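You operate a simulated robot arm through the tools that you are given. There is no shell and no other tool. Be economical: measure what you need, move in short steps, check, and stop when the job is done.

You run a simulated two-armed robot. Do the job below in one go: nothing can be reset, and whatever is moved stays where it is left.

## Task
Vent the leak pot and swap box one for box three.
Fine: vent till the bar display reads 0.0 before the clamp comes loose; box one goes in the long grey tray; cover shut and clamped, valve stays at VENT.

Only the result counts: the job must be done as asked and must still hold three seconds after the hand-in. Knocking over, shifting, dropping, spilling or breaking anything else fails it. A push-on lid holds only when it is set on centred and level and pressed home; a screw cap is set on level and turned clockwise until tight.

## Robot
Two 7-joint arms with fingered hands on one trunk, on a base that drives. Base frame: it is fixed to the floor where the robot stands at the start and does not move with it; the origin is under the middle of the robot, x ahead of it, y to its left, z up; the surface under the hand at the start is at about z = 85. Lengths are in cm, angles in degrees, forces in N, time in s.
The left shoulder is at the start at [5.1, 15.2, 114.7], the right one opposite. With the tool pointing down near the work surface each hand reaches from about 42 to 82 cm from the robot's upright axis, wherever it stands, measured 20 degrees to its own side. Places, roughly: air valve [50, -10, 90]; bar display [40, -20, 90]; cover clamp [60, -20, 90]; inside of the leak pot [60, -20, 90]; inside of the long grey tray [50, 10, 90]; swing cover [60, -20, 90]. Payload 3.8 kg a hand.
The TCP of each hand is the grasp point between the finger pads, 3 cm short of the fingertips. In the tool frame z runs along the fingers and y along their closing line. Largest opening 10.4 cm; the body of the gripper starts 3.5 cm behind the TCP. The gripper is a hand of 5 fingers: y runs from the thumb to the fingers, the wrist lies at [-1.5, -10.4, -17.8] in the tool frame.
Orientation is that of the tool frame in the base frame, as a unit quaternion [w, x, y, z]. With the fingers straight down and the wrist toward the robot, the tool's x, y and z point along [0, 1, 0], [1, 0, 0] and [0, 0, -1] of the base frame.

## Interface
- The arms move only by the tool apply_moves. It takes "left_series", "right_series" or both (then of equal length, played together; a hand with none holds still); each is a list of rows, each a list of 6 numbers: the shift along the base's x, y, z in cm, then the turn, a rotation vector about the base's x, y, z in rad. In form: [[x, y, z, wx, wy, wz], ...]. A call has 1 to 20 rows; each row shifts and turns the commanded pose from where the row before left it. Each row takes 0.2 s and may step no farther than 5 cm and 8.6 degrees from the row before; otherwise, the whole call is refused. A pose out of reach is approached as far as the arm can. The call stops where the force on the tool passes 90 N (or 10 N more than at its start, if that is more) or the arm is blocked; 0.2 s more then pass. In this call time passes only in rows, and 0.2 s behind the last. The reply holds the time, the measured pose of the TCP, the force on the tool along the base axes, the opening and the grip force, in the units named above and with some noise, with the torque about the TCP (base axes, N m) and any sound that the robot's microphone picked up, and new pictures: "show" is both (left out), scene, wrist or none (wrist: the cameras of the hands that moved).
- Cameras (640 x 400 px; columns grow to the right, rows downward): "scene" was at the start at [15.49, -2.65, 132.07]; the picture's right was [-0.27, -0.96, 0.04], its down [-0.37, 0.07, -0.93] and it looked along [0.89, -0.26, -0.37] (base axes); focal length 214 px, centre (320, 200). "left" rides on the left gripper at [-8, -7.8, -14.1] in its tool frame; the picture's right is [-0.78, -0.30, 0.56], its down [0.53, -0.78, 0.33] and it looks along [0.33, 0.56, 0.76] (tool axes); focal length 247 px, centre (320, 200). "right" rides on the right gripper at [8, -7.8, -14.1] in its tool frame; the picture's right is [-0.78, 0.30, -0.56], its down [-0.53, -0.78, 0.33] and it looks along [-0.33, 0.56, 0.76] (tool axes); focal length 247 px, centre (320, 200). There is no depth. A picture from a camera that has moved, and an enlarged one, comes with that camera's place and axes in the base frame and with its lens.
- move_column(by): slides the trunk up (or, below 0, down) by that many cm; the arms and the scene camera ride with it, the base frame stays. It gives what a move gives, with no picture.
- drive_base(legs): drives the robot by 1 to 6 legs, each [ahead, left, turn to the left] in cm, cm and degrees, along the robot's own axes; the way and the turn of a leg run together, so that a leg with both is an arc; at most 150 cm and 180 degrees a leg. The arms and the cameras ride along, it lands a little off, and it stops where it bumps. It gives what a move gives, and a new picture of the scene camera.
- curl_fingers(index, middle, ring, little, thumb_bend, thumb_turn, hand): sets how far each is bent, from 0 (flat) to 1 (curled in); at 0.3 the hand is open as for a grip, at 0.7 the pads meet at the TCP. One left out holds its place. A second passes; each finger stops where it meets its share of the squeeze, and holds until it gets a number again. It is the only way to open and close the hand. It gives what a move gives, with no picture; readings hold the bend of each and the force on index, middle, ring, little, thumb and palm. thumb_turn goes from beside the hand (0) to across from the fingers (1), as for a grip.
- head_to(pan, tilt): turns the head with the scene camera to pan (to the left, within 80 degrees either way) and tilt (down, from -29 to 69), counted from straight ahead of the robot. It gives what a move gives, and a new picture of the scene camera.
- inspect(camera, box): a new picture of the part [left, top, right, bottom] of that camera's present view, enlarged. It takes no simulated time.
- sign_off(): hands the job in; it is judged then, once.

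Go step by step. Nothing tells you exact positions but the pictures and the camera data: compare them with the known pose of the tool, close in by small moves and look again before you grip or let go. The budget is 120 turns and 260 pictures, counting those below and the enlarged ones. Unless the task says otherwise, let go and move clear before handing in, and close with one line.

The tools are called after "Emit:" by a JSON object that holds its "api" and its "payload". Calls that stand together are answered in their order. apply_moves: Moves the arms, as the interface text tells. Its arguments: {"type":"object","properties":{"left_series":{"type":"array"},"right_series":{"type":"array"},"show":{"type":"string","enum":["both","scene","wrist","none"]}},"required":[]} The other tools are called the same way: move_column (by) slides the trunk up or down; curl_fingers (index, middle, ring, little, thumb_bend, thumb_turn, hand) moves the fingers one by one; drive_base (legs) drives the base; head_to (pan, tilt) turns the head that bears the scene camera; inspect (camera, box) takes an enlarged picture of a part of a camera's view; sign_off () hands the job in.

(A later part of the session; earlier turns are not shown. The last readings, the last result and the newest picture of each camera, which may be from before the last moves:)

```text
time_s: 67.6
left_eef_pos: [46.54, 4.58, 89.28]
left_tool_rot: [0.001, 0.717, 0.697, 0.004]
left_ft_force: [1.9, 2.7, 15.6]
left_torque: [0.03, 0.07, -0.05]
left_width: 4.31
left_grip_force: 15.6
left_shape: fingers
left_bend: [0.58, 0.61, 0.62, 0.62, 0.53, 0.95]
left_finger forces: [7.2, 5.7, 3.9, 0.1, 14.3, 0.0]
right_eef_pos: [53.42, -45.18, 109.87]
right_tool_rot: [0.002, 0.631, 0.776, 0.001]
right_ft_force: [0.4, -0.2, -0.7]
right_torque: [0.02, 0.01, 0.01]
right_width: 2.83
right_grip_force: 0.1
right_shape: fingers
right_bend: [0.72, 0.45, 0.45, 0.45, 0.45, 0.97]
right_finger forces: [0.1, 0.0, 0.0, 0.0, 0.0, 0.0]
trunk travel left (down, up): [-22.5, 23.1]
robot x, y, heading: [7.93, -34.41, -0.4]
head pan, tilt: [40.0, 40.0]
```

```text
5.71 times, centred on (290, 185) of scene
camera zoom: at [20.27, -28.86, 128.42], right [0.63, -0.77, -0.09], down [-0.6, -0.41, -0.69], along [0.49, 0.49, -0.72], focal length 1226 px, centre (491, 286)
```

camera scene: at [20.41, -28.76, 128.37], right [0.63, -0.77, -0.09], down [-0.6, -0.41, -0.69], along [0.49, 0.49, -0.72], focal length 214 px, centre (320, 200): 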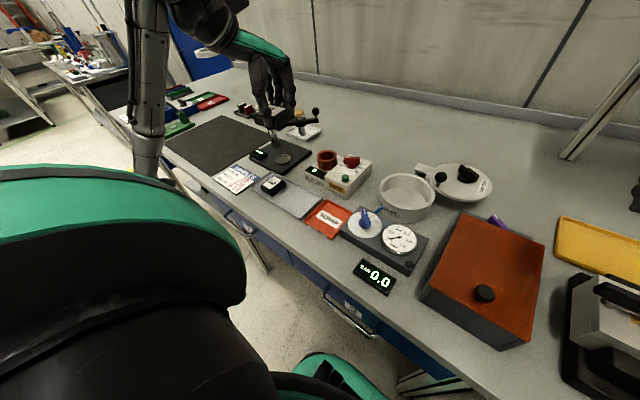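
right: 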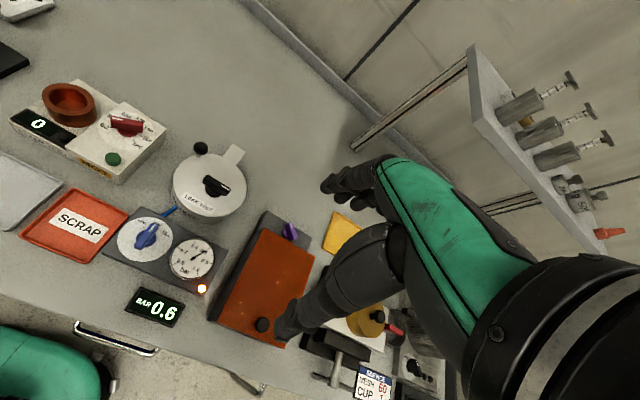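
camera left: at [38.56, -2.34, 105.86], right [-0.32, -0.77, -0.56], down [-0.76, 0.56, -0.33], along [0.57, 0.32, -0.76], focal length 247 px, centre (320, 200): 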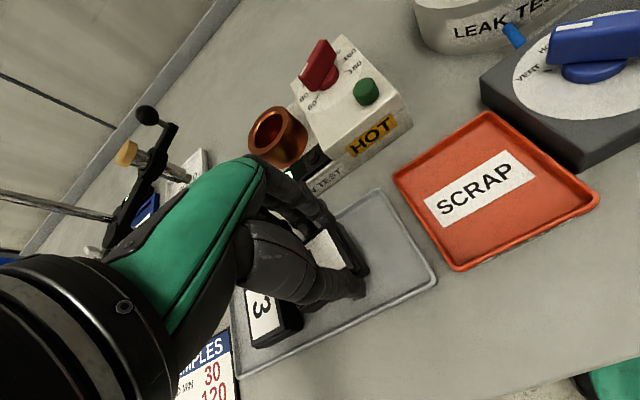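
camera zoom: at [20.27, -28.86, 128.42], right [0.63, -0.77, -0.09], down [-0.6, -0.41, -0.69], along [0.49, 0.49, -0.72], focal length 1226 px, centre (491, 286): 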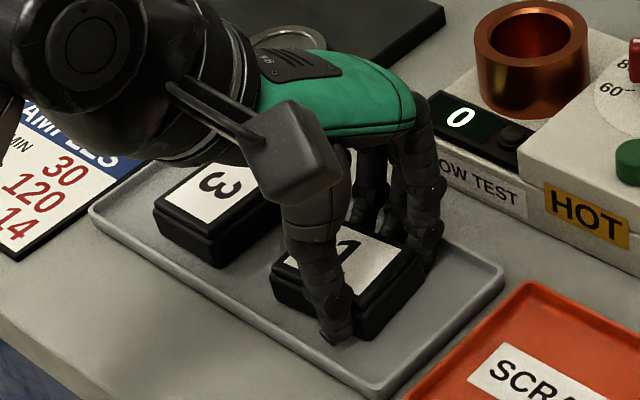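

Box 1 is on the tray floor. I release it and lift straight up.

Emit:
{"api": "apply_moves", "payload": {"left_series": [[0, 0, 0.3, 0, 0, 0]], "show": "none"}}

Emit:
{"api": "curl_fingers", "payload": {"hand": "left", "index": 0.5, "middle": 0.5, "ring": 0.5, "little": 0.5, "thumb_bend": 0.47}}

Emit:
{"api": "apply_moves", "payload": {"left_series": [[0, 0, 1, 0, 0, 0], [0, 0, 3, 0, 0, 0], [0, 0, 4, 0, 0, 0], [0, 0, 4, 0, 0, 0], [0, 0, 3, 0, 0, 0]], "show": "wrist"}}

Emit:
{"api": "inspect", "payload": {"camera": "scene", "box": [250, 150, 330, 220]}}

```text
time_s: 68.0
left_eef_pos: [46.54, 4.48, 89.23]
left_tool_rot: [0.0, 0.717, 0.697, 0.0]
left_ft_force: [2.0, 1.1, 8.8]
left_torque: [0.01, 0.0, -0.03]
left_width: 4.31
left_grip_force: 15.8
left_shape: fingers
left_bend: [0.58, 0.61, 0.62, 0.62, 0.53, 0.95]
left_finger forces: [7.2, 5.6, 3.6, 0.0, 14.4, 0.1]
right_eef_pos: [53.35, -45.14, 109.77]
right_tool_rot: [0.003, 0.631, 0.776, 0.0]
right_ft_force: [0.1, -0.2, 0.5]
right_torque: [0.01, 0.01, 0.03]
right_width: 2.82
right_grip_force: 0.1
right_shape: fingers
right_bend: [0.72, 0.45, 0.45, 0.45, 0.45, 0.97]
right_finger forces: [0.0, 0.0, 0.1, 0.0, 0.0, 0.0]
trunk travel left (down, up): [-22.5, 23.1]
robot x, y, heading: [7.86, -33.93, -0.4]
head pan, tilt: [40.0, 40.0]
```

```text
time_s: 69.0
left_eef_pos: [46.48, 4.61, 89.32]
left_tool_rot: [0.001, 0.717, 0.697, 0.0]
left_ft_force: [-0.6, -0.2, -0.5]
left_torque: [-0.02, 0.03, -0.01]
left_width: 5.59
left_grip_force: 0.2
left_shape: fingers
left_bend: [0.5, 0.5, 0.5, 0.5, 0.47, 0.97]
left_finger forces: [0.0, 0.2, 0.0, 0.0, 0.1, 0.1]
right_eef_pos: [53.44, -45.05, 109.81]
right_tool_rot: [0.003, 0.631, 0.776, 0.0]
right_ft_force: [-0.6, 0.4, 0.1]
right_torque: [-0.03, 0.02, 0.02]
right_width: 2.82
right_grip_force: 0.1
right_shape: fingers
right_bend: [0.72, 0.45, 0.45, 0.45, 0.45, 0.97]
right_finger forces: [0.1, 0.0, 0.0, 0.1, 0.0, 0.0]
trunk travel left (down, up): [-22.5, 23.1]
robot x, y, heading: [7.79, -34.1, -0.2]
head pan, tilt: [40.0, 40.0]
```

```text
time_s: 70.2
left_eef_pos: [46.47, 4.61, 103.89]
left_tool_rot: [0.0, 0.717, 0.697, 0.0]
left_ft_force: [0.1, 0.1, 0.0]
left_torque: [-0.02, -0.02, -0.03]
left_width: 5.57
left_grip_force: 0.0
left_shape: fingers
left_bend: [0.5, 0.5, 0.5, 0.5, 0.47, 0.97]
left_finger forces: [0.1, 0.0, 0.0, 0.0, 0.0, 0.0]
right_eef_pos: [53.35, -45.06, 109.86]
right_tool_rot: [0.003, 0.631, 0.776, 0.0]
right_ft_force: [-0.9, 0.1, 0.4]
right_torque: [-0.03, -0.01, 0.01]
right_width: 2.79
right_grip_force: 0.1
right_shape: fingers
right_bend: [0.72, 0.45, 0.45, 0.45, 0.45, 0.97]
right_finger forces: [0.1, 0.0, 0.0, 0.0, 0.0, 0.0]
trunk travel left (down, up): [-22.5, 23.1]
robot x, y, heading: [7.52, -33.84, -0.7]
head pan, tilt: [40.0, 40.0]
camera left: at [38.4, -3.15, 118.13], right [-0.32, -0.77, -0.56], down [-0.76, 0.56, -0.33], along [0.56, 0.32, -0.76], focal length 247 px, centre (320, 200)
```

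left: 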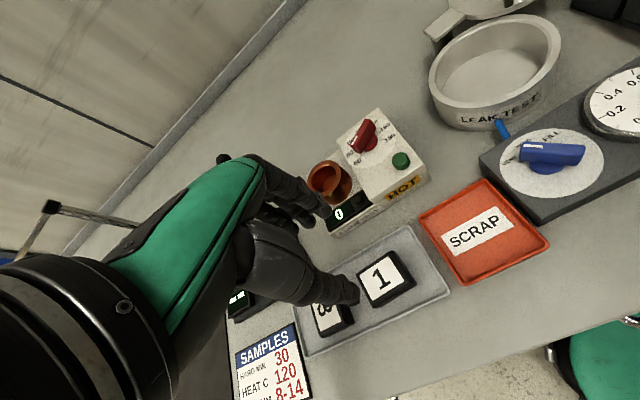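

```text
5.71 times, centred on (290, 185) of scene
camera zoom: at [20.39, -28.78, 128.38], right [0.63, -0.77, -0.09], down [-0.6, -0.41, -0.69], along [0.49, 0.49, -0.72], focal length 1226 px, centre (491, 286)
```

zoom: 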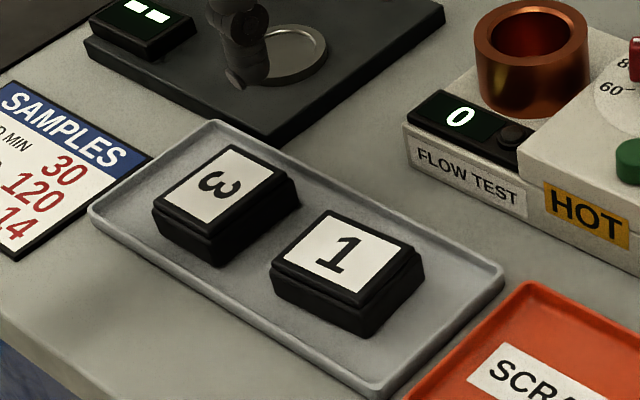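

Box 1 sits flat in the tray. Box 3 is at about [45.6, 14.75], 5.4 long in x and 4.5 wide in y. Since the tray lip is close at the front, I test whether the left hand can turn to grip it across y.

Emit:
{"api": "apply_moves", "payload": {"left_series": [[0, 1, 2, 0, 0, -0.14], [0, 1, 2, 0, 0, -0.14], [0, 1, 0, 0, 0, -0.14], [0, 1, 0, 0, 0, -0.14], [0, 1, 0, 0, 0, -0.14], [0, 1, 0, 0, 0, -0.14], [0, 1, 0, 0, 0, -0.14], [0, 1, 0, 0, 0, -0.14], [0, 1, 0, 0, 0, -0.14], [0, 1, 0, 0, 0, -0.14], [0, 0, 0, 0, 0, -0.14]], "show": "none"}}

```text
time_s: 72.6
left_eef_pos: [46.53, 14.56, 108.2]
left_tool_rot: [0.0, 1.0, 0.002, 0.001]
left_ft_force: [0.2, -1.1, 0.1]
left_torque: [-0.01, -0.02, 0.0]
left_width: 5.6
left_grip_force: 0.0
left_shape: fingers
left_bend: [0.5, 0.5, 0.5, 0.5, 0.47, 0.97]
left_finger forces: [0.0, 0.0, 0.0, 0.1, 0.1, 0.0]
right_eef_pos: [53.42, -45.05, 109.7]
right_tool_rot: [0.002, 0.63, 0.776, 0.001]
right_ft_force: [0.5, -0.7, 0.0]
right_torque: [0.0, 0.02, -0.01]
right_width: 2.83
right_grip_force: 0.1
right_shape: fingers
right_bend: [0.72, 0.45, 0.45, 0.45, 0.45, 0.97]
right_finger forces: [0.0, 0.1, 0.1, 0.0, 0.1, 0.0]
trunk travel left (down, up): [-22.5, 23.1]
robot x, y, heading: [8.12, -34.16, -0.3]
head pan, tilt: [40.0, 40.0]
```

The sideways grip is reachable here. I lower over box 3 and check.

Emit:
{"api": "apply_moves", "payload": {"left_series": [[-0.4, 0.1, -4, 0, 0, 0], [-0.4, 0.1, -4, 0, 0, 0], [-0.4, 0, -4, 0, 0, 0], [0, 0, -2, 0, 0, 0]], "show": "none"}}

Emit:
{"api": "curl_fingers", "payload": {"hand": "left", "index": 0.47, "middle": 0.47, "ring": 0.47, "little": 0.47, "thumb_bend": 0.47}}

Emit:
{"api": "inspect", "payload": {"camera": "scene", "box": [240, 140, 330, 220]}}

Emit:
{"api": "inspect", "payload": {"camera": "left", "box": [240, 140, 480, 300]}}

```text
time_s: 73.6
left_eef_pos: [45.37, 14.75, 94.07]
left_tool_rot: [0.0, 1.0, 0.002, 0.0]
left_ft_force: [-0.1, 0.3, -0.2]
left_torque: [-0.02, 0.01, 0.0]
left_width: 5.58
left_grip_force: 0.0
left_shape: fingers
left_bend: [0.5, 0.5, 0.5, 0.5, 0.47, 0.97]
left_finger forces: [0.1, 0.1, 0.1, 0.1, 0.0, 0.1]
right_eef_pos: [53.36, -45.11, 109.74]
right_tool_rot: [0.004, 0.631, 0.776, 0.0]
right_ft_force: [0.7, 0.2, -0.2]
right_torque: [0.02, -0.01, -0.01]
right_width: 2.84
right_grip_force: 0.1
right_shape: fingers
right_bend: [0.72, 0.45, 0.45, 0.45, 0.45, 0.97]
right_finger forces: [0.0, 0.1, 0.0, 0.0, 0.1, 0.0]
trunk travel left (down, up): [-22.5, 23.1]
robot x, y, heading: [8.0, -34.16, -0.2]
head pan, tilt: [40.0, 40.0]
```

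```text
time_s: 74.6
left_eef_pos: [45.32, 14.74, 94.21]
left_tool_rot: [0.001, 1.0, 0.002, 0.0]
left_ft_force: [-0.2, -0.1, 0.0]
left_torque: [-0.01, 0.0, -0.01]
left_width: 5.98
left_grip_force: 0.1
left_shape: fingers
left_bend: [0.47, 0.47, 0.47, 0.47, 0.47, 0.97]
left_finger forces: [0.0, 0.0, 0.1, 0.1, 0.0, 0.1]
right_eef_pos: [53.39, -44.93, 109.91]
right_tool_rot: [0.003, 0.631, 0.776, -0.001]
right_ft_force: [0.9, -0.4, -0.2]
right_torque: [0.0, 0.0, 0.0]
right_width: 2.79
right_grip_force: 0.1
right_shape: fingers
right_bend: [0.72, 0.45, 0.45, 0.45, 0.45, 0.97]
right_finger forces: [0.0, 0.0, 0.0, 0.0, 0.1, 0.0]
trunk travel left (down, up): [-22.5, 23.1]
robot x, y, heading: [7.96, -33.99, -0.6]
head pan, tilt: [40.0, 40.0]
```

```text
5.00 times, centred on (285, 180) of scene
camera zoom: at [20.4, -28.76, 128.37], right [0.63, -0.77, -0.09], down [-0.6, -0.41, -0.69], along [0.49, 0.49, -0.72], focal length 1072 px, centre (495, 300)
```

zoom: 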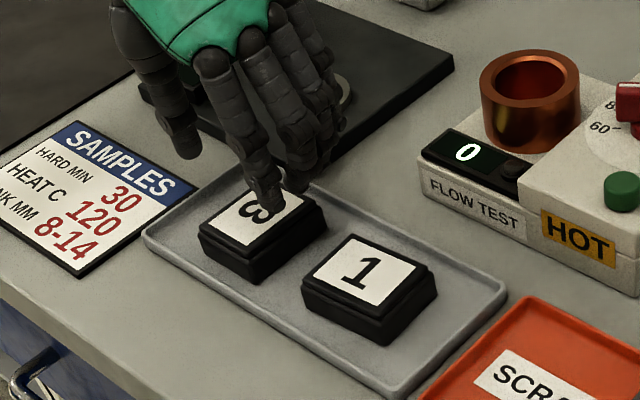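

```text
2.50 times, centred on (360, 220) of left
camera zoom: at [37.3, 22.54, 108.29], right [-0.78, 0.29, -0.56], down [0.53, 0.78, -0.33], along [0.34, -0.56, -0.76], focal length 617 px, centre (220, 150)
```

zoom: 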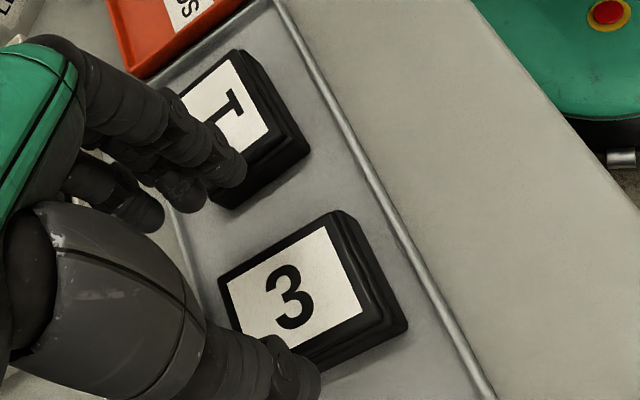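

Emit:
{"api": "apply_moves", "payload": {"left_series": [[0, 0, -2, 0, 0, 0], [0.1, 0, -1.5, 0, 0, 0], [0, 0, -1, 0, 0, 0]], "show": "none"}}

Emit:
{"api": "inspect", "payload": {"camera": "left", "box": [240, 140, 480, 300]}}

Emit:
{"api": "inspect", "payload": {"camera": "scene", "box": [240, 140, 330, 220]}}

```text
time_s: 75.4
left_eef_pos: [45.31, 14.79, 89.67]
left_tool_rot: [0.0, 1.0, 0.001, -0.001]
left_ft_force: [0.3, 0.0, 0.8]
left_torque: [0.0, -0.01, 0.02]
left_width: 5.95
left_grip_force: 0.1
left_shape: fingers
left_bend: [0.47, 0.47, 0.47, 0.47, 0.47, 0.97]
left_finger forces: [0.0, 0.0, 0.0, 0.1, 0.1, 0.0]
right_eef_pos: [53.52, -45.07, 109.87]
right_tool_rot: [0.003, 0.631, 0.776, 0.0]
right_ft_force: [0.2, 0.5, 0.6]
right_torque: [0.01, 0.01, 0.0]
right_width: 2.81
right_grip_force: 0.0
right_shape: fingers
right_bend: [0.72, 0.45, 0.45, 0.45, 0.45, 0.97]
right_finger forces: [0.1, 0.0, 0.0, 0.0, 0.0, 0.1]
trunk travel left (down, up): [-22.5, 23.1]
robot x, y, heading: [8.22, -33.87, -0.5]
head pan, tilt: [40.0, 40.0]
```

```text
2.50 times, centred on (360, 220) of left
camera zoom: at [37.33, 22.58, 103.84], right [-0.78, 0.29, -0.56], down [0.53, 0.78, -0.33], along [0.34, -0.55, -0.76], focal length 617 px, centre (220, 150)
```

zoom: 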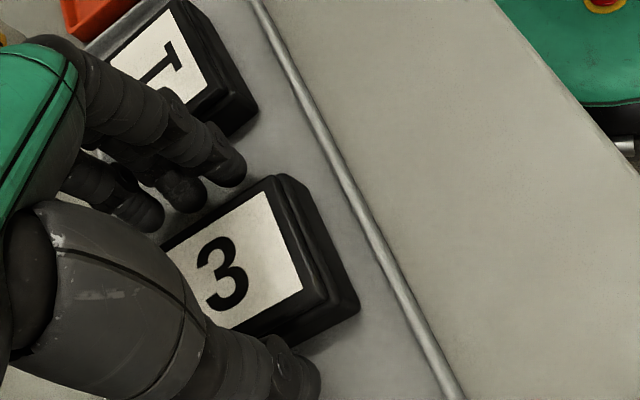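

```text
5.00 times, centred on (285, 180) of scene
camera zoom: at [20.4, -28.76, 128.37], right [0.63, -0.77, -0.09], down [-0.6, -0.41, -0.69], along [0.49, 0.49, -0.72], focal length 1072 px, centre (495, 300)
```

zoom: 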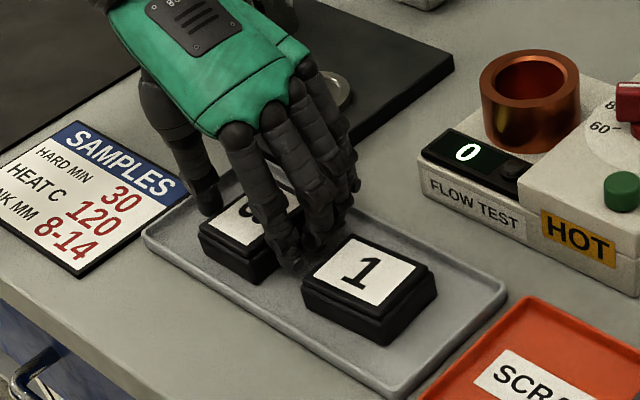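

Emit:
{"api": "apply_moves", "payload": {"left_series": [[0, 0, -0.3, 0, 0, 0]], "show": "none"}}

Emit:
{"api": "curl_fingers", "payload": {"hand": "left", "index": 0.64, "middle": 0.64, "ring": 0.64, "little": 0.6, "thumb_bend": 0.66}}

Emit:
{"api": "apply_moves", "payload": {"left_series": [[0, 0, 1, 0, 0, 0], [0, 0, 2, 0, 0, 0], [0, 0, 3, 0, 0, 0], [0, 0, 4, 0, 0, 0]], "show": "none"}}

Emit:
{"api": "inspect", "payload": {"camera": "left", "box": [240, 140, 480, 300]}}

Emit:
{"api": "inspect", "payload": {"camera": "scene", "box": [240, 120, 350, 220]}}

```text
time_s: 75.8
left_eef_pos: [45.38, 14.89, 89.33]
left_tool_rot: [0.0, 1.0, 0.001, 0.0]
left_ft_force: [0.3, -0.1, 0.2]
left_torque: [0.01, 0.01, -0.02]
left_width: 5.99
left_grip_force: 0.1
left_shape: fingers
left_bend: [0.47, 0.47, 0.47, 0.47, 0.47, 0.97]
left_finger forces: [0.0, 0.0, 0.1, 0.2, 0.1, 0.0]
right_eef_pos: [53.43, -45.1, 109.86]
right_tool_rot: [0.003, 0.631, 0.776, 0.0]
right_ft_force: [-1.2, 0.0, 0.3]
right_torque: [0.01, 0.01, 0.03]
right_width: 2.82
right_grip_force: 0.1
right_shape: fingers
right_bend: [0.72, 0.45, 0.45, 0.45, 0.45, 0.97]
right_finger forces: [0.0, 0.1, 0.0, 0.0, 0.0, 0.1]
trunk travel left (down, up): [-22.5, 23.1]
robot x, y, heading: [8.21, -34.23, -0.4]
head pan, tilt: [40.0, 40.0]
```

```text
time_s: 76.8
left_eef_pos: [45.4, 14.73, 89.21]
left_tool_rot: [0.0, 1.0, 0.001, 0.0]
left_ft_force: [-0.5, -0.6, -0.3]
left_torque: [-0.02, 0.02, 0.04]
left_width: 4.31
left_grip_force: 13.5
left_shape: fingers
left_bend: [0.56, 0.59, 0.6, 0.6, 0.53, 0.95]
left_finger forces: [5.8, 4.7, 3.0, 0.0, 13.4, 0.0]
right_eef_pos: [53.4, -45.05, 109.72]
right_tool_rot: [0.003, 0.631, 0.776, -0.001]
right_ft_force: [-0.8, 0.1, 0.1]
right_torque: [-0.01, -0.04, -0.03]
right_width: 2.82
right_grip_force: 0.1
right_shape: fingers
right_bend: [0.72, 0.45, 0.45, 0.45, 0.45, 0.97]
right_finger forces: [0.0, 0.0, 0.1, 0.0, 0.0, 0.1]
trunk travel left (down, up): [-22.5, 23.1]
robot x, y, heading: [7.5, -34.18, -0.5]
head pan, tilt: [40.0, 40.0]
```

```text
time_s: 77.8
left_eef_pos: [45.33, 14.89, 99.28]
left_tool_rot: [0.0, 1.0, 0.002, 0.0]
left_ft_force: [0.1, 0.4, -0.7]
left_torque: [0.02, -0.01, -0.01]
left_width: 4.28
left_grip_force: 13.5
left_shape: fingers
left_bend: [0.56, 0.59, 0.6, 0.6, 0.53, 0.95]
left_finger forces: [5.7, 4.7, 2.9, 0.0, 13.5, 0.0]
right_eef_pos: [53.52, -45.22, 109.89]
right_tool_rot: [0.004, 0.631, 0.775, 0.0]
right_ft_force: [0.2, -0.5, -0.1]
right_torque: [-0.02, 0.03, -0.03]
right_width: 2.8
right_grip_force: 0.1
right_shape: fingers
right_bend: [0.72, 0.45, 0.45, 0.45, 0.45, 0.97]
right_finger forces: [0.0, 0.0, 0.1, 0.0, 0.0, 0.0]
trunk travel left (down, up): [-22.5, 23.1]
robot x, y, heading: [8.15, -34.02, -0.5]
head pan, tilt: [40.0, 40.0]
```

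```text
2.50 times, centred on (360, 220) of left
camera zoom: at [37.31, 22.58, 113.43], right [-0.78, 0.29, -0.56], down [0.53, 0.78, -0.33], along [0.34, -0.55, -0.76], focal length 617 px, centre (220, 150)
```

zoom: 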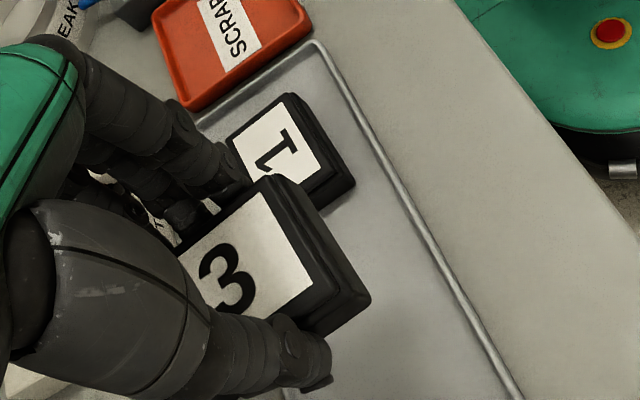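

```text
4.00 times, centred on (295, 170) of scene
camera zoom: at [20.36, -28.8, 128.38], right [0.63, -0.77, -0.09], down [-0.6, -0.41, -0.69], along [0.49, 0.49, -0.72], focal length 858 px, centre (420, 320)
```

zoom: 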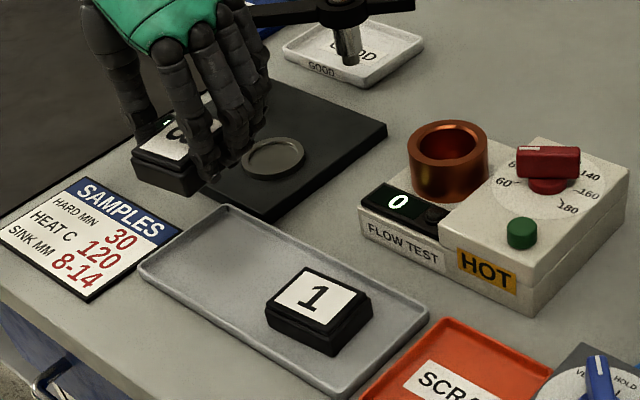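

Box 3 is held and box 1 stays put. I raise it and carry it to the pot, going sideways first and then forward.

Emit:
{"api": "apply_moves", "payload": {"left_series": [[0, 0, 4, 0, 0, 0], [0, 0, 4, 0, 0, 0], [0, -2, 4, 0, 0, 0], [0, -4, 0, 0, 0, 0], [0, -4, 0, 0, 0, 0], [0, -4, 0, 0, 0, 0], [0, -4, 0, 0, 0, 0], [2, -3, 0, 0, 0, 0], [2.5, -3, 0, 0, 0, 0], [2.5, -3, 0, 0, 0, 0], [2.5, -3, 0, 0, 0, 0], [2.5, -3, 0, 0, 0, 0], [2.4, -0.4, 0, 0, 0, 0]], "show": "none"}}

Emit:
{"api": "head_to", "payload": {"pan": 14, "tilt": 38}}

Emit:
{"api": "inspect", "payload": {"camera": "left", "box": [240, 140, 480, 300]}}

```text
time_s: 80.6
left_eef_pos: [60.02, -18.82, 111.34]
left_tool_rot: [-0.001, 1.0, 0.002, 0.001]
left_ft_force: [0.1, -0.2, -0.3]
left_torque: [-0.03, -0.01, 0.03]
left_width: 4.31
left_grip_force: 13.1
left_shape: fingers
left_bend: [0.56, 0.59, 0.6, 0.6, 0.53, 0.95]
left_finger forces: [5.7, 4.4, 2.8, 0.1, 13.2, 0.0]
right_eef_pos: [53.49, -45.16, 109.67]
right_tool_rot: [0.001, 0.63, 0.776, 0.0]
right_ft_force: [-0.2, 0.5, 0.8]
right_torque: [0.05, 0.01, 0.04]
right_width: 2.84
right_grip_force: 0.0
right_shape: fingers
right_bend: [0.72, 0.45, 0.45, 0.45, 0.45, 0.97]
right_finger forces: [0.1, 0.1, 0.0, 0.0, 0.1, 0.1]
trunk travel left (down, up): [-22.5, 23.1]
robot x, y, heading: [8.09, -34.03, -0.5]
head pan, tilt: [40.0, 40.0]
```

```text
time_s: 81.5
left_eef_pos: [60.03, -18.76, 111.42]
left_tool_rot: [0.0, 1.0, 0.002, 0.0]
left_ft_force: [0.5, 0.2, -1.1]
left_torque: [0.0, 0.0, 0.03]
left_width: 4.33
left_grip_force: 12.7
left_shape: fingers
left_bend: [0.56, 0.59, 0.6, 0.6, 0.53, 0.95]
left_finger forces: [5.9, 4.5, 2.8, 0.0, 13.1, 0.1]
right_eef_pos: [53.5, -45.22, 109.72]
right_tool_rot: [0.002, 0.631, 0.776, -0.001]
right_ft_force: [-0.7, 0.0, -0.2]
right_torque: [-0.01, -0.01, -0.01]
right_width: 2.82
right_grip_force: 0.1
right_shape: fingers
right_bend: [0.72, 0.45, 0.45, 0.45, 0.45, 0.97]
right_finger forces: [0.0, 0.1, 0.0, 0.1, 0.0, 0.0]
trunk travel left (down, up): [-22.5, 23.1]
robot x, y, heading: [8.01, -33.77, -0.5]
head pan, tilt: [14.0, 38.0]
camera scene: at [22.27, -32.16, 128.41], right [0.23, -0.97, -0.03], down [-0.7, -0.14, -0.7], along [0.67, 0.19, -0.72], focal length 214 px, centre (320, 200)
```

scene: 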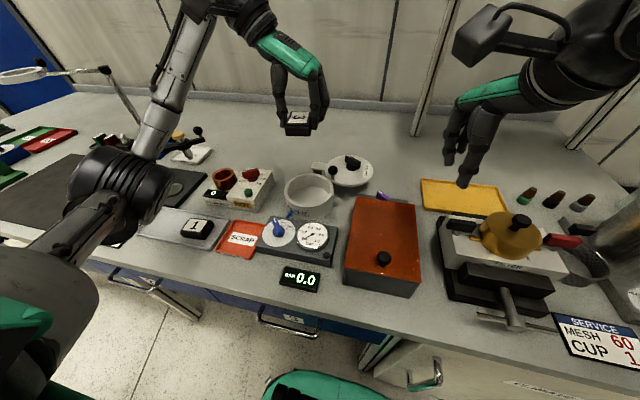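

```text
2.50 times, centred on (360, 220) of left
camera zoom: at [51.94, -10.99, 125.53], right [-0.78, 0.29, -0.56], down [0.53, 0.78, -0.33], along [0.34, -0.55, -0.76], focal length 617 px, centre (220, 150)
```

zoom: 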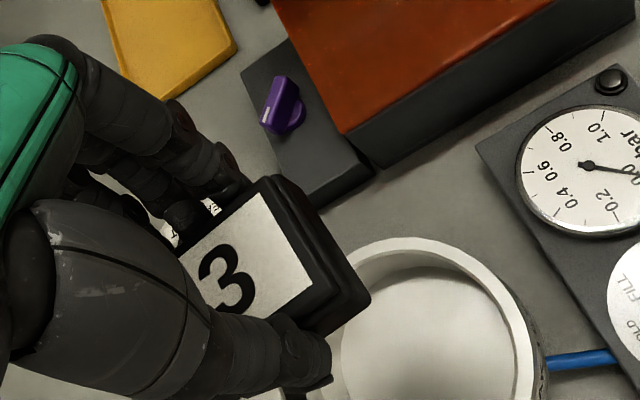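

Emit:
{"api": "apply_moves", "payload": {"left_series": [[-0.1, 0.05, -4, 0, 0, 0], [-0.1, 0, -4, 0, 0, 0], [0, 0, -4, 0, 0, 0], [0, 0, -3, 0, 0, 0]], "show": "none"}}

Emit:
{"api": "inspect", "payload": {"camera": "left", "box": [240, 140, 480, 300]}}

Emit:
{"api": "inspect", "payload": {"camera": "scene", "box": [260, 130, 360, 220]}}

```text
time_s: 82.5
left_eef_pos: [59.4, -18.71, 96.47]
left_tool_rot: [-0.001, 1.0, 0.001, 0.0]
left_ft_force: [0.2, 0.6, -0.3]
left_torque: [0.0, -0.01, 0.02]
left_width: 4.29
left_grip_force: 13.0
left_shape: fingers
left_bend: [0.56, 0.59, 0.6, 0.6, 0.53, 0.95]
left_finger forces: [5.7, 4.5, 2.8, 0.0, 13.1, 0.1]
right_eef_pos: [53.51, -45.06, 109.72]
right_tool_rot: [0.003, 0.631, 0.776, -0.001]
right_ft_force: [-0.3, 0.1, 0.1]
right_torque: [0.02, 0.01, -0.05]
right_width: 2.82
right_grip_force: 0.0
right_shape: fingers
right_bend: [0.72, 0.45, 0.45, 0.45, 0.45, 0.97]
right_finger forces: [0.1, 0.0, 0.1, 0.0, 0.1, 0.0]
trunk travel left (down, up): [-22.5, 23.1]
robot x, y, heading: [7.82, -33.93, -0.7]
head pan, tilt: [14.0, 38.0]
```

```text
2.50 times, centred on (360, 220) of left
camera zoom: at [51.39, -10.86, 110.58], right [-0.78, 0.29, -0.56], down [0.53, 0.78, -0.33], along [0.34, -0.56, -0.76], focal length 617 px, centre (220, 150)
```

zoom: 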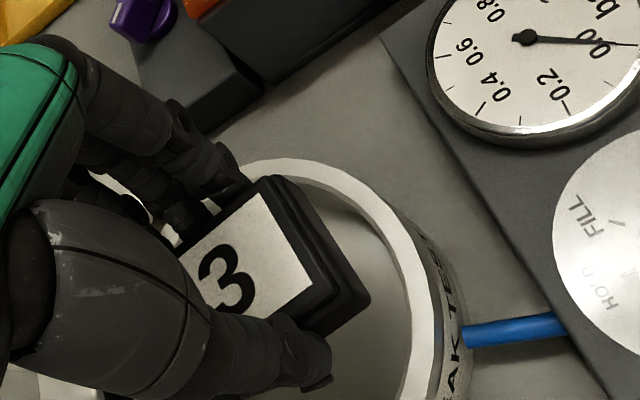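

```text
4.44 times, centred on (310, 175) of scene
camera zoom: at [22.29, -32.13, 128.4], right [0.23, -0.97, -0.03], down [-0.7, -0.14, -0.7], along [0.67, 0.19, -0.72], focal length 953 px, centre (364, 311)
```

zoom: 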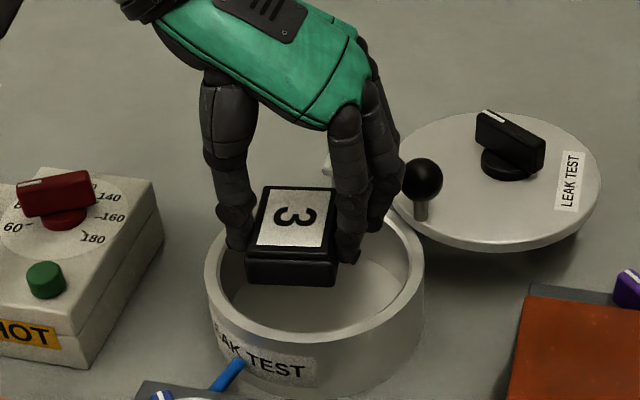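

Emit:
{"api": "apply_moves", "payload": {"left_series": [[0.1, 0, -2, 0, 0, 0], [0.1, 0, -2, 0, 0, 0], [0, 0, -1.5, 0, 0, 0]], "show": "none"}}

Emit:
{"api": "inspect", "payload": {"camera": "left", "box": [240, 140, 480, 300]}}

Emit:
{"api": "inspect", "payload": {"camera": "scene", "box": [260, 130, 360, 220]}}

```text
time_s: 83.3
left_eef_pos: [59.83, -18.58, 90.69]
left_tool_rot: [0.0, 1.0, 0.002, 0.0]
left_ft_force: [-0.3, -1.3, -0.7]
left_torque: [0.0, 0.01, 0.02]
left_width: 4.32
left_grip_force: 13.2
left_shape: fingers
left_bend: [0.56, 0.59, 0.6, 0.6, 0.53, 0.95]
left_finger forces: [5.8, 4.4, 2.8, 0.1, 12.9, 0.0]
right_eef_pos: [53.41, -45.25, 109.82]
right_tool_rot: [0.003, 0.631, 0.776, 0.0]
right_ft_force: [-0.4, 0.4, 1.1]
right_torque: [-0.03, -0.02, 0.0]
right_width: 2.8
right_grip_force: 0.1
right_shape: fingers
right_bend: [0.72, 0.45, 0.45, 0.45, 0.45, 0.97]
right_finger forces: [0.0, 0.1, 0.0, 0.0, 0.0, 0.0]
trunk travel left (down, up): [-22.5, 23.1]
robot x, y, heading: [7.87, -33.97, -0.7]
head pan, tilt: [14.0, 38.0]
```

```text
2.50 times, centred on (360, 220) of left
camera zoom: at [51.68, -10.74, 104.97], right [-0.78, 0.29, -0.56], down [0.53, 0.78, -0.33], along [0.34, -0.55, -0.76], focal length 617 px, centre (220, 150)
```

zoom: 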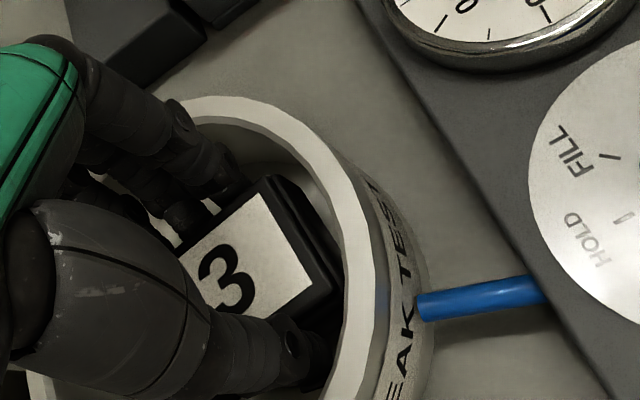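

```text
4.44 times, centred on (310, 175) of scene
camera zoom: at [22.28, -32.15, 128.41], right [0.23, -0.97, -0.03], down [-0.7, -0.14, -0.7], along [0.67, 0.19, -0.72], focal length 953 px, centre (364, 311)
```

zoom: 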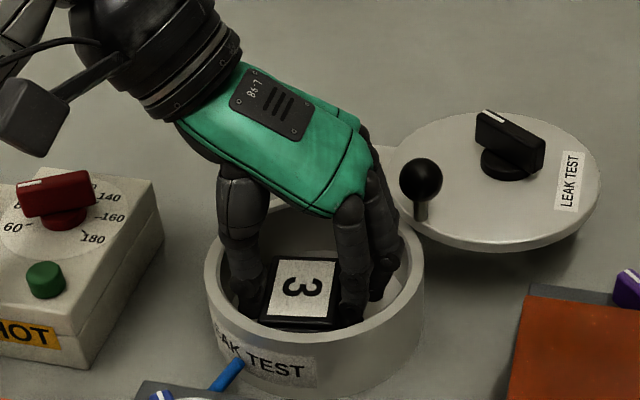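

Emit:
{"api": "apply_moves", "payload": {"left_series": [[0, 0, -0.5, 0, 0, 0], [0, 0, -0.4, 0, 0, 0]], "show": "none"}}

```text
time_s: 83.9
left_eef_pos: [59.8, -18.6, 90.02]
left_tool_rot: [0.0, 1.0, 0.0, -0.001]
left_ft_force: [-0.2, 0.9, -1.8]
left_torque: [0.03, -0.01, 0.01]
left_width: 4.31
left_grip_force: 12.9
left_shape: fingers
left_bend: [0.56, 0.59, 0.6, 0.6, 0.53, 0.95]
left_finger forces: [5.9, 4.5, 2.9, 0.0, 13.2, 0.1]
right_eef_pos: [53.4, -45.19, 109.72]
right_tool_rot: [0.003, 0.631, 0.776, 0.0]
right_ft_force: [-0.3, -0.6, -0.1]
right_torque: [0.02, 0.03, -0.01]
right_width: 2.82
right_grip_force: 0.1
right_shape: fingers
right_bend: [0.72, 0.45, 0.45, 0.45, 0.45, 0.97]
right_finger forces: [0.0, 0.1, 0.0, 0.0, 0.0, 0.0]
trunk travel left (down, up): [-22.5, 23.1]
robot x, y, heading: [8.16, -34.37, -0.5]
head pan, tilt: [14.0, 38.0]
```

Emit:
{"api": "apply_moves", "payload": {"left_series": [[0, 0, -0.3, 0, 0, 0]], "show": "none"}}

Emit:
{"api": "inspect", "payload": {"camera": "scene", "box": [270, 140, 350, 210]}}

```text
time_s: 84.3
left_eef_pos: [59.75, -18.5, 89.75]
left_tool_rot: [0.0, 1.0, 0.002, 0.0]
left_ft_force: [0.0, -1.1, 1.6]
left_torque: [0.03, 0.03, -0.01]
left_width: 4.35
left_grip_force: 13.1
left_shape: fingers
left_bend: [0.56, 0.59, 0.6, 0.6, 0.53, 0.95]
left_finger forces: [5.7, 4.6, 2.9, 0.0, 13.2, 0.0]
right_eef_pos: [53.36, -45.14, 109.96]
right_tool_rot: [0.004, 0.631, 0.776, 0.0]
right_ft_force: [0.2, 0.9, 0.3]
right_torque: [0.0, 0.03, -0.02]
right_width: 2.83
right_grip_force: 0.0
right_shape: fingers
right_bend: [0.72, 0.45, 0.45, 0.45, 0.45, 0.97]
right_finger forces: [0.0, 0.0, 0.0, 0.0, 0.1, 0.0]
trunk travel left (down, up): [-22.5, 23.1]
robot x, y, heading: [7.98, -34.02, -0.5]
head pan, tilt: [14.0, 38.0]
```

```text
5.71 times, centred on (310, 175) of scene
camera zoom: at [22.24, -32.17, 128.42], right [0.23, -0.97, -0.03], down [-0.7, -0.14, -0.7], along [0.67, 0.19, -0.72], focal length 1226 px, centre (377, 343)
```

zoom: 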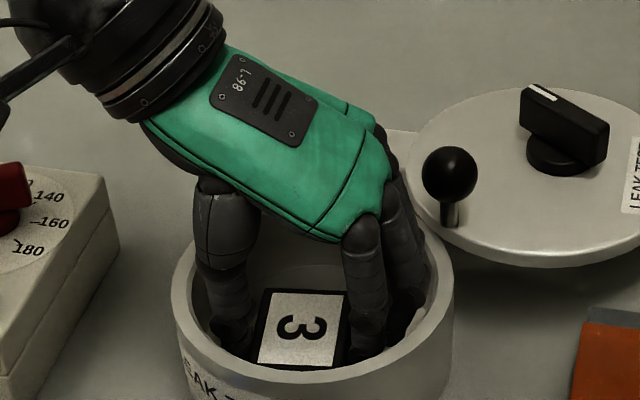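

Box 3 has reached the pot floor. I release it and lift out.

Emit:
{"api": "curl_fingers", "payload": {"hand": "left", "index": 0.51, "middle": 0.51, "ring": 0.51, "little": 0.51, "thumb_bend": 0.48}}

Emit:
{"api": "apply_moves", "payload": {"left_series": [[0, 0, 1, 0, 0, 0], [0, 0, 2, 0, 0, 0], [0, 0, 3, 0, 0, 0], [0, 0, 4, 0, 0, 0], [0, 0, 4, 0, 0, 0]], "show": "none"}}

Emit:
{"api": "inspect", "payload": {"camera": "scene", "box": [260, 120, 360, 220]}}

Emit:
{"api": "inspect", "payload": {"camera": "left", "box": [240, 140, 480, 300]}}

```text
time_s: 85.3
left_eef_pos: [59.79, -18.54, 89.73]
left_tool_rot: [0.0, 1.0, 0.002, 0.0]
left_ft_force: [0.8, 4.0, 2.6]
left_torque: [-0.13, -0.04, 0.07]
left_width: 5.29
left_grip_force: 2.2
left_shape: fingers
left_bend: [0.51, 0.53, 0.51, 0.51, 0.48, 0.97]
left_finger forces: [0.0, 3.8, 0.0, 0.1, 0.1, 0.0]
right_eef_pos: [53.37, -45.16, 109.8]
right_tool_rot: [0.002, 0.631, 0.776, -0.001]
right_ft_force: [-0.5, -0.9, -0.3]
right_torque: [-0.02, 0.0, -0.03]
right_width: 2.85
right_grip_force: 0.1
right_shape: fingers
right_bend: [0.72, 0.45, 0.45, 0.45, 0.45, 0.97]
right_finger forces: [0.0, 0.1, 0.0, 0.0, 0.1, 0.0]
trunk travel left (down, up): [-22.5, 23.1]
robot x, y, heading: [7.99, -34.15, -0.1]
head pan, tilt: [14.0, 38.0]
```

```text
time_s: 86.5
left_eef_pos: [59.86, -18.71, 103.74]
left_tool_rot: [0.0, 1.0, 0.001, 0.0]
left_ft_force: [-0.2, -0.5, -0.6]
left_torque: [-0.02, -0.01, 0.02]
left_width: 5.28
left_grip_force: 0.1
left_shape: fingers
left_bend: [0.51, 0.51, 0.51, 0.51, 0.48, 0.97]
left_finger forces: [0.0, 0.0, 0.0, 0.1, 0.0, 0.0]
right_eef_pos: [53.37, -45.17, 109.76]
right_tool_rot: [0.002, 0.631, 0.776, 0.0]
right_ft_force: [0.2, 0.5, 0.1]
right_torque: [0.03, 0.01, -0.01]
right_width: 2.82
right_grip_force: 0.0
right_shape: fingers
right_bend: [0.72, 0.45, 0.45, 0.45, 0.45, 0.97]
right_finger forces: [0.0, 0.1, 0.0, 0.1, 0.1, 0.0]
trunk travel left (down, up): [-22.5, 23.1]
robot x, y, heading: [7.74, -33.97, -0.8]
head pan, tilt: [14.0, 38.0]
```

```text
4.00 times, centred on (310, 170) of scene
camera zoom: at [22.24, -32.2, 128.41], right [0.23, -0.97, -0.03], down [-0.7, -0.14, -0.7], along [0.67, 0.19, -0.72], focal length 858 px, centre (360, 320)
```

zoom: 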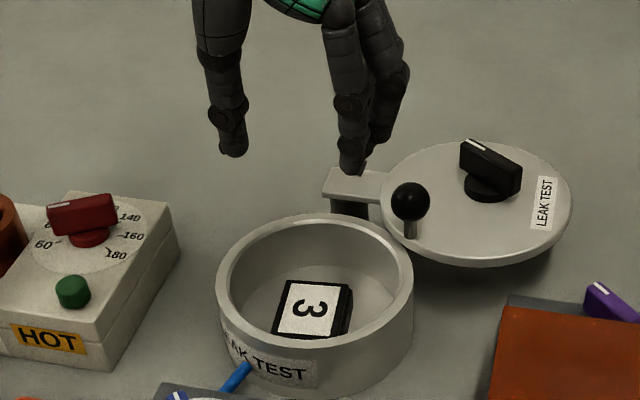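

```text
2.50 times, centred on (360, 220) of left
camera zoom: at [51.8, -10.96, 117.86], right [-0.78, 0.29, -0.56], down [0.53, 0.78, -0.33], along [0.34, -0.56, -0.76], focal length 617 px, centre (220, 150)
```

zoom: 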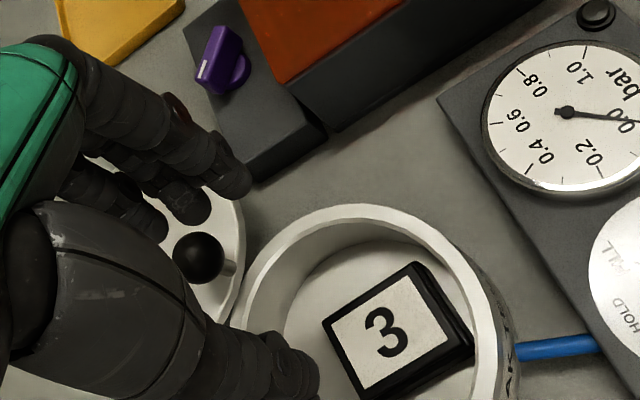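

Box 3 lies flat in the pot. Next I cage the ball handle at about [65.1, -23.6] between the left thumb and fingers and swing the cover back.

Emit:
{"api": "curl_fingers", "payload": {"hand": "left", "index": 0.53, "middle": 0.53, "ring": 0.53, "little": 0.53, "thumb_bend": 0.53}}

Emit:
{"api": "apply_moves", "payload": {"left_series": [[1.5, -1.6, 0, 0, 0, 0], [1.5, -1.6, 0, 0, 0, 0], [1.3, -1.6, 0, 0, 0, 0], [0, 0, -2, 0, 0, 0], [0, 0, -1.5, 0, 0, 0]], "show": "none"}}

Emit:
{"api": "inspect", "payload": {"camera": "scene", "box": [270, 120, 370, 200]}}

Emit:
{"api": "inspect", "payload": {"camera": "left", "box": [240, 140, 480, 300]}}

```text
time_s: 87.5
left_eef_pos: [59.88, -18.76, 103.62]
left_tool_rot: [0.0, 1.0, 0.002, -0.001]
left_ft_force: [0.2, -0.9, 0.2]
left_torque: [0.02, 0.02, 0.04]
left_width: 4.51
left_grip_force: 0.0
left_shape: fingers
left_bend: [0.53, 0.53, 0.53, 0.53, 0.53, 0.97]
left_finger forces: [0.1, 0.1, 0.0, 0.1, 0.0, 0.0]
right_eef_pos: [53.33, -45.07, 109.85]
right_tool_rot: [0.003, 0.631, 0.776, 0.001]
right_ft_force: [-0.5, 0.2, 0.6]
right_torque: [-0.02, 0.01, -0.01]
right_width: 2.81
right_grip_force: 0.0
right_shape: fingers
right_bend: [0.72, 0.45, 0.45, 0.45, 0.45, 0.97]
right_finger forces: [0.0, 0.0, 0.1, 0.0, 0.0, 0.0]
trunk travel left (down, up): [-22.5, 23.1]
robot x, y, heading: [7.81, -33.82, -0.3]
head pan, tilt: [14.0, 38.0]
```

```text
time_s: 88.7
left_eef_pos: [64.15, -23.48, 100.06]
left_tool_rot: [0.0, 1.0, 0.002, 0.001]
left_ft_force: [0.5, -0.2, -0.4]
left_torque: [-0.01, 0.0, -0.06]
left_width: 4.48
left_grip_force: 0.0
left_shape: fingers
left_bend: [0.53, 0.53, 0.53, 0.53, 0.53, 0.97]
left_finger forces: [0.0, 0.0, 0.1, 0.1, 0.0, 0.0]
right_eef_pos: [53.43, -45.05, 109.77]
right_tool_rot: [0.003, 0.631, 0.776, 0.0]
right_ft_force: [0.8, -0.2, 0.3]
right_torque: [-0.01, -0.02, 0.01]
right_width: 2.83
right_grip_force: 0.1
right_shape: fingers
right_bend: [0.72, 0.45, 0.45, 0.45, 0.45, 0.97]
right_finger forces: [0.0, 0.0, 0.1, 0.1, 0.0, 0.0]
trunk travel left (down, up): [-22.5, 23.1]
robot x, y, heading: [7.51, -33.88, -0.5]
head pan, tilt: [14.0, 38.0]
```

```text
5.00 times, centred on (320, 160) of scene
camera zoom: at [22.27, -32.16, 128.4], right [0.23, -0.97, -0.03], down [-0.7, -0.14, -0.7], along [0.67, 0.19, -0.72], focal length 1072 px, centre (320, 400)
```

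zoom: 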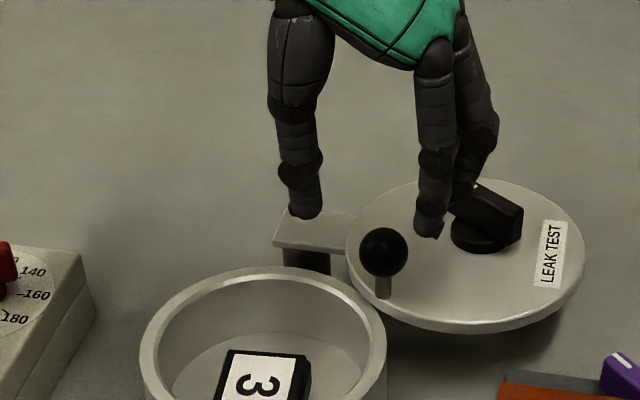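

```text
2.50 times, centred on (360, 220) of left
camera zoom: at [56.09, -15.7, 114.29], right [-0.78, 0.29, -0.56], down [0.53, 0.78, -0.33], along [0.34, -0.55, -0.76], focal length 617 px, centre (220, 150)
```

zoom: 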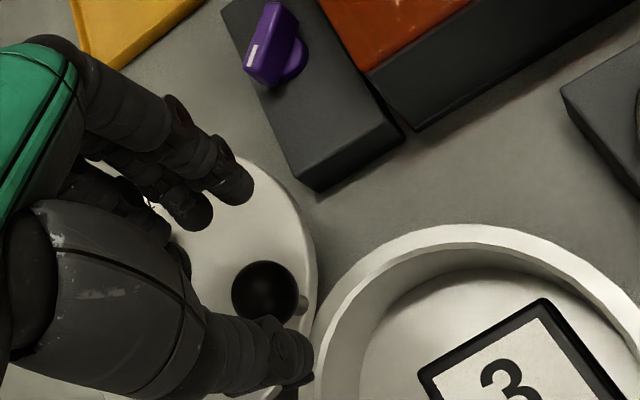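

Emit:
{"api": "apply_moves", "payload": {"left_series": [[0, -0.2, -2, 0, 0, 0], [0, 0, -2.1, 0, 0, 0]], "show": "none"}}

Emit:
{"api": "inspect", "payload": {"camera": "scene", "box": [270, 120, 370, 200]}}

Emit:
{"api": "inspect", "payload": {"camera": "left", "box": [240, 140, 480, 300]}}

```text
time_s: 89.3
left_eef_pos: [64.23, -23.58, 96.03]
left_tool_rot: [0.0, 1.0, 0.002, -0.001]
left_ft_force: [0.1, -0.2, -0.4]
left_torque: [0.02, 0.01, -0.02]
left_width: 4.48
left_grip_force: 0.1
left_shape: fingers
left_bend: [0.53, 0.53, 0.53, 0.53, 0.53, 0.97]
left_finger forces: [0.0, 0.1, 0.0, 0.0, 0.1, 0.0]
right_eef_pos: [53.38, -45.14, 109.81]
right_tool_rot: [0.003, 0.63, 0.777, 0.0]
right_ft_force: [0.5, -0.3, -0.1]
right_torque: [0.01, 0.0, -0.05]
right_width: 2.77
right_grip_force: 0.1
right_shape: fingers
right_bend: [0.72, 0.45, 0.45, 0.45, 0.45, 0.97]
right_finger forces: [0.0, 0.1, 0.1, 0.0, 0.0, 0.1]
trunk travel left (down, up): [-22.5, 23.1]
robot x, y, heading: [7.88, -34.06, -0.5]
head pan, tilt: [14.0, 38.0]
```

```text
5.00 times, centred on (320, 160) of scene
camera zoom: at [22.29, -32.15, 128.4], right [0.23, -0.97, -0.03], down [-0.7, -0.14, -0.7], along [0.67, 0.19, -0.72], focal length 1072 px, centre (320, 400)
```

zoom: 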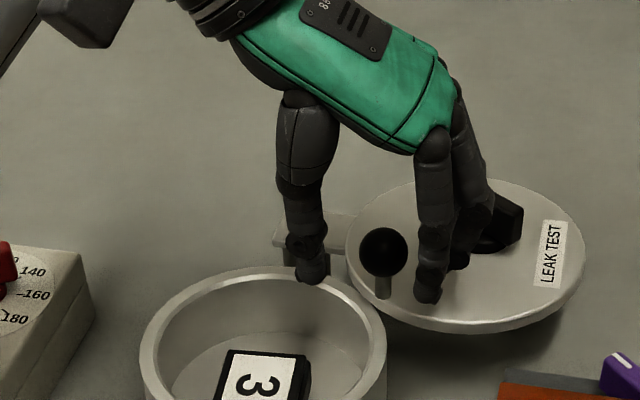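

```text
2.50 times, centred on (360, 220) of left
camera zoom: at [56.16, -15.8, 110.16], right [-0.78, 0.29, -0.56], down [0.53, 0.78, -0.33], along [0.34, -0.55, -0.76], focal length 617 px, centre (220, 150)
```

zoom: 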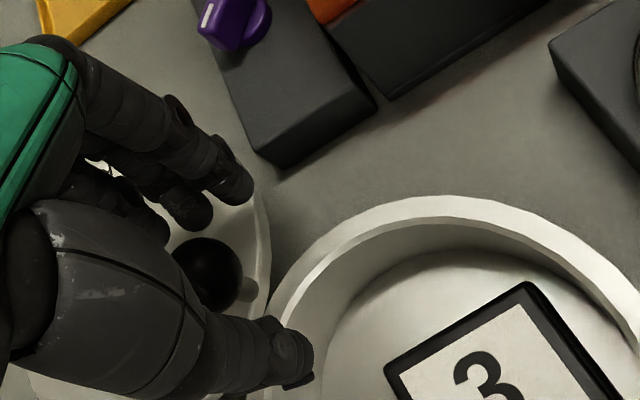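

The ball is caged. I swing the cover back along its arc.

Emit:
{"api": "apply_moves", "payload": {"left_series": [[-0.3, 0.5, 0, 0, 0, 0], [-0.4, 0.6, 0, 0, 0, 0], [-0.4, 0.6, 0, 0, 0, 0], [-0.3, 0.6, 0, 0, 0, 0], [-0.3, 0.6, 0, 0, 0, 0], [-0.2, 0.6, 0, 0, 0, 0], [-0.2, 0.6, 0, 0, 0, 0], [-0.1, 0.6, 0, 0, 0, 0], [0, 0.6, 0, 0, 0, 0], [0, 0.6, 0, 0, 0, 0], [0, 0.6, 0, 0, 0, 0], [0.1, 0.6, 0, 0, 0, 0]], "show": "none"}}

Emit:
{"api": "inspect", "payload": {"camera": "scene", "box": [260, 120, 370, 210]}}

Emit:
{"api": "inspect", "payload": {"camera": "left", "box": [240, 140, 480, 300]}}

```text
time_s: 91.9
left_eef_pos: [61.53, -16.53, 96.24]
left_tool_rot: [-0.002, 1.0, 0.0, 0.001]
left_ft_force: [-23.6, -8.9, -2.2]
left_torque: [-0.13, 0.72, -1.05]
left_width: 4.47
left_grip_force: 12.8
left_shape: fingers
left_bend: [0.53, 0.47, 0.47, 0.53, 0.53, 0.97]
left_finger forces: [0.0, 21.3, 4.2, 0.0, 0.0, 0.0]
right_eef_pos: [52.99, -45.18, 109.94]
right_tool_rot: [0.003, 0.631, 0.776, 0.001]
right_ft_force: [-0.5, -0.3, -0.7]
right_torque: [-0.01, 0.03, 0.0]
right_width: 2.79
right_grip_force: 0.0
right_shape: fingers
right_bend: [0.72, 0.45, 0.45, 0.45, 0.45, 0.97]
right_finger forces: [0.0, 0.1, 0.0, 0.1, 0.0, 0.0]
trunk travel left (down, up): [-22.5, 23.1]
robot x, y, heading: [7.85, -34.25, -0.5]
head pan, tilt: [14.0, 38.0]
```

```text
4.44 times, centred on (315, 165) of scene
camera zoom: at [21.82, -32.28, 128.46], right [0.23, -0.97, -0.03], down [-0.7, -0.14, -0.7], along [0.67, 0.19, -0.71], focal length 953 px, centre (342, 356)
```

zoom: 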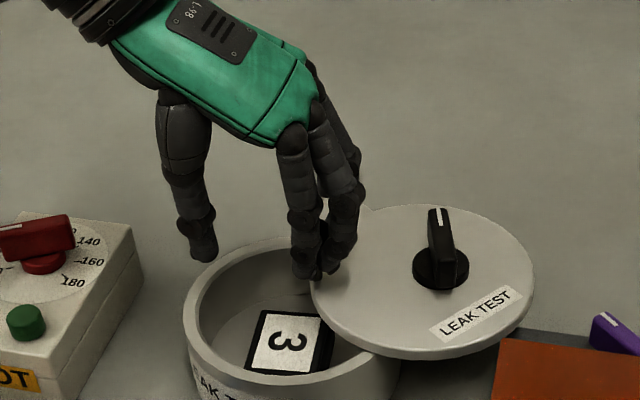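

```text
2.50 times, centred on (360, 220) of left
camera zoom: at [53.55, -8.74, 110.4], right [-0.78, 0.3, -0.56], down [0.53, 0.78, -0.33], along [0.34, -0.55, -0.76], focal length 617 px, centre (220, 150)
```

zoom: 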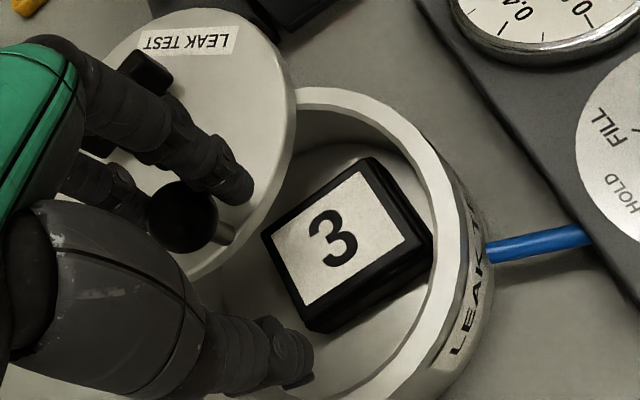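

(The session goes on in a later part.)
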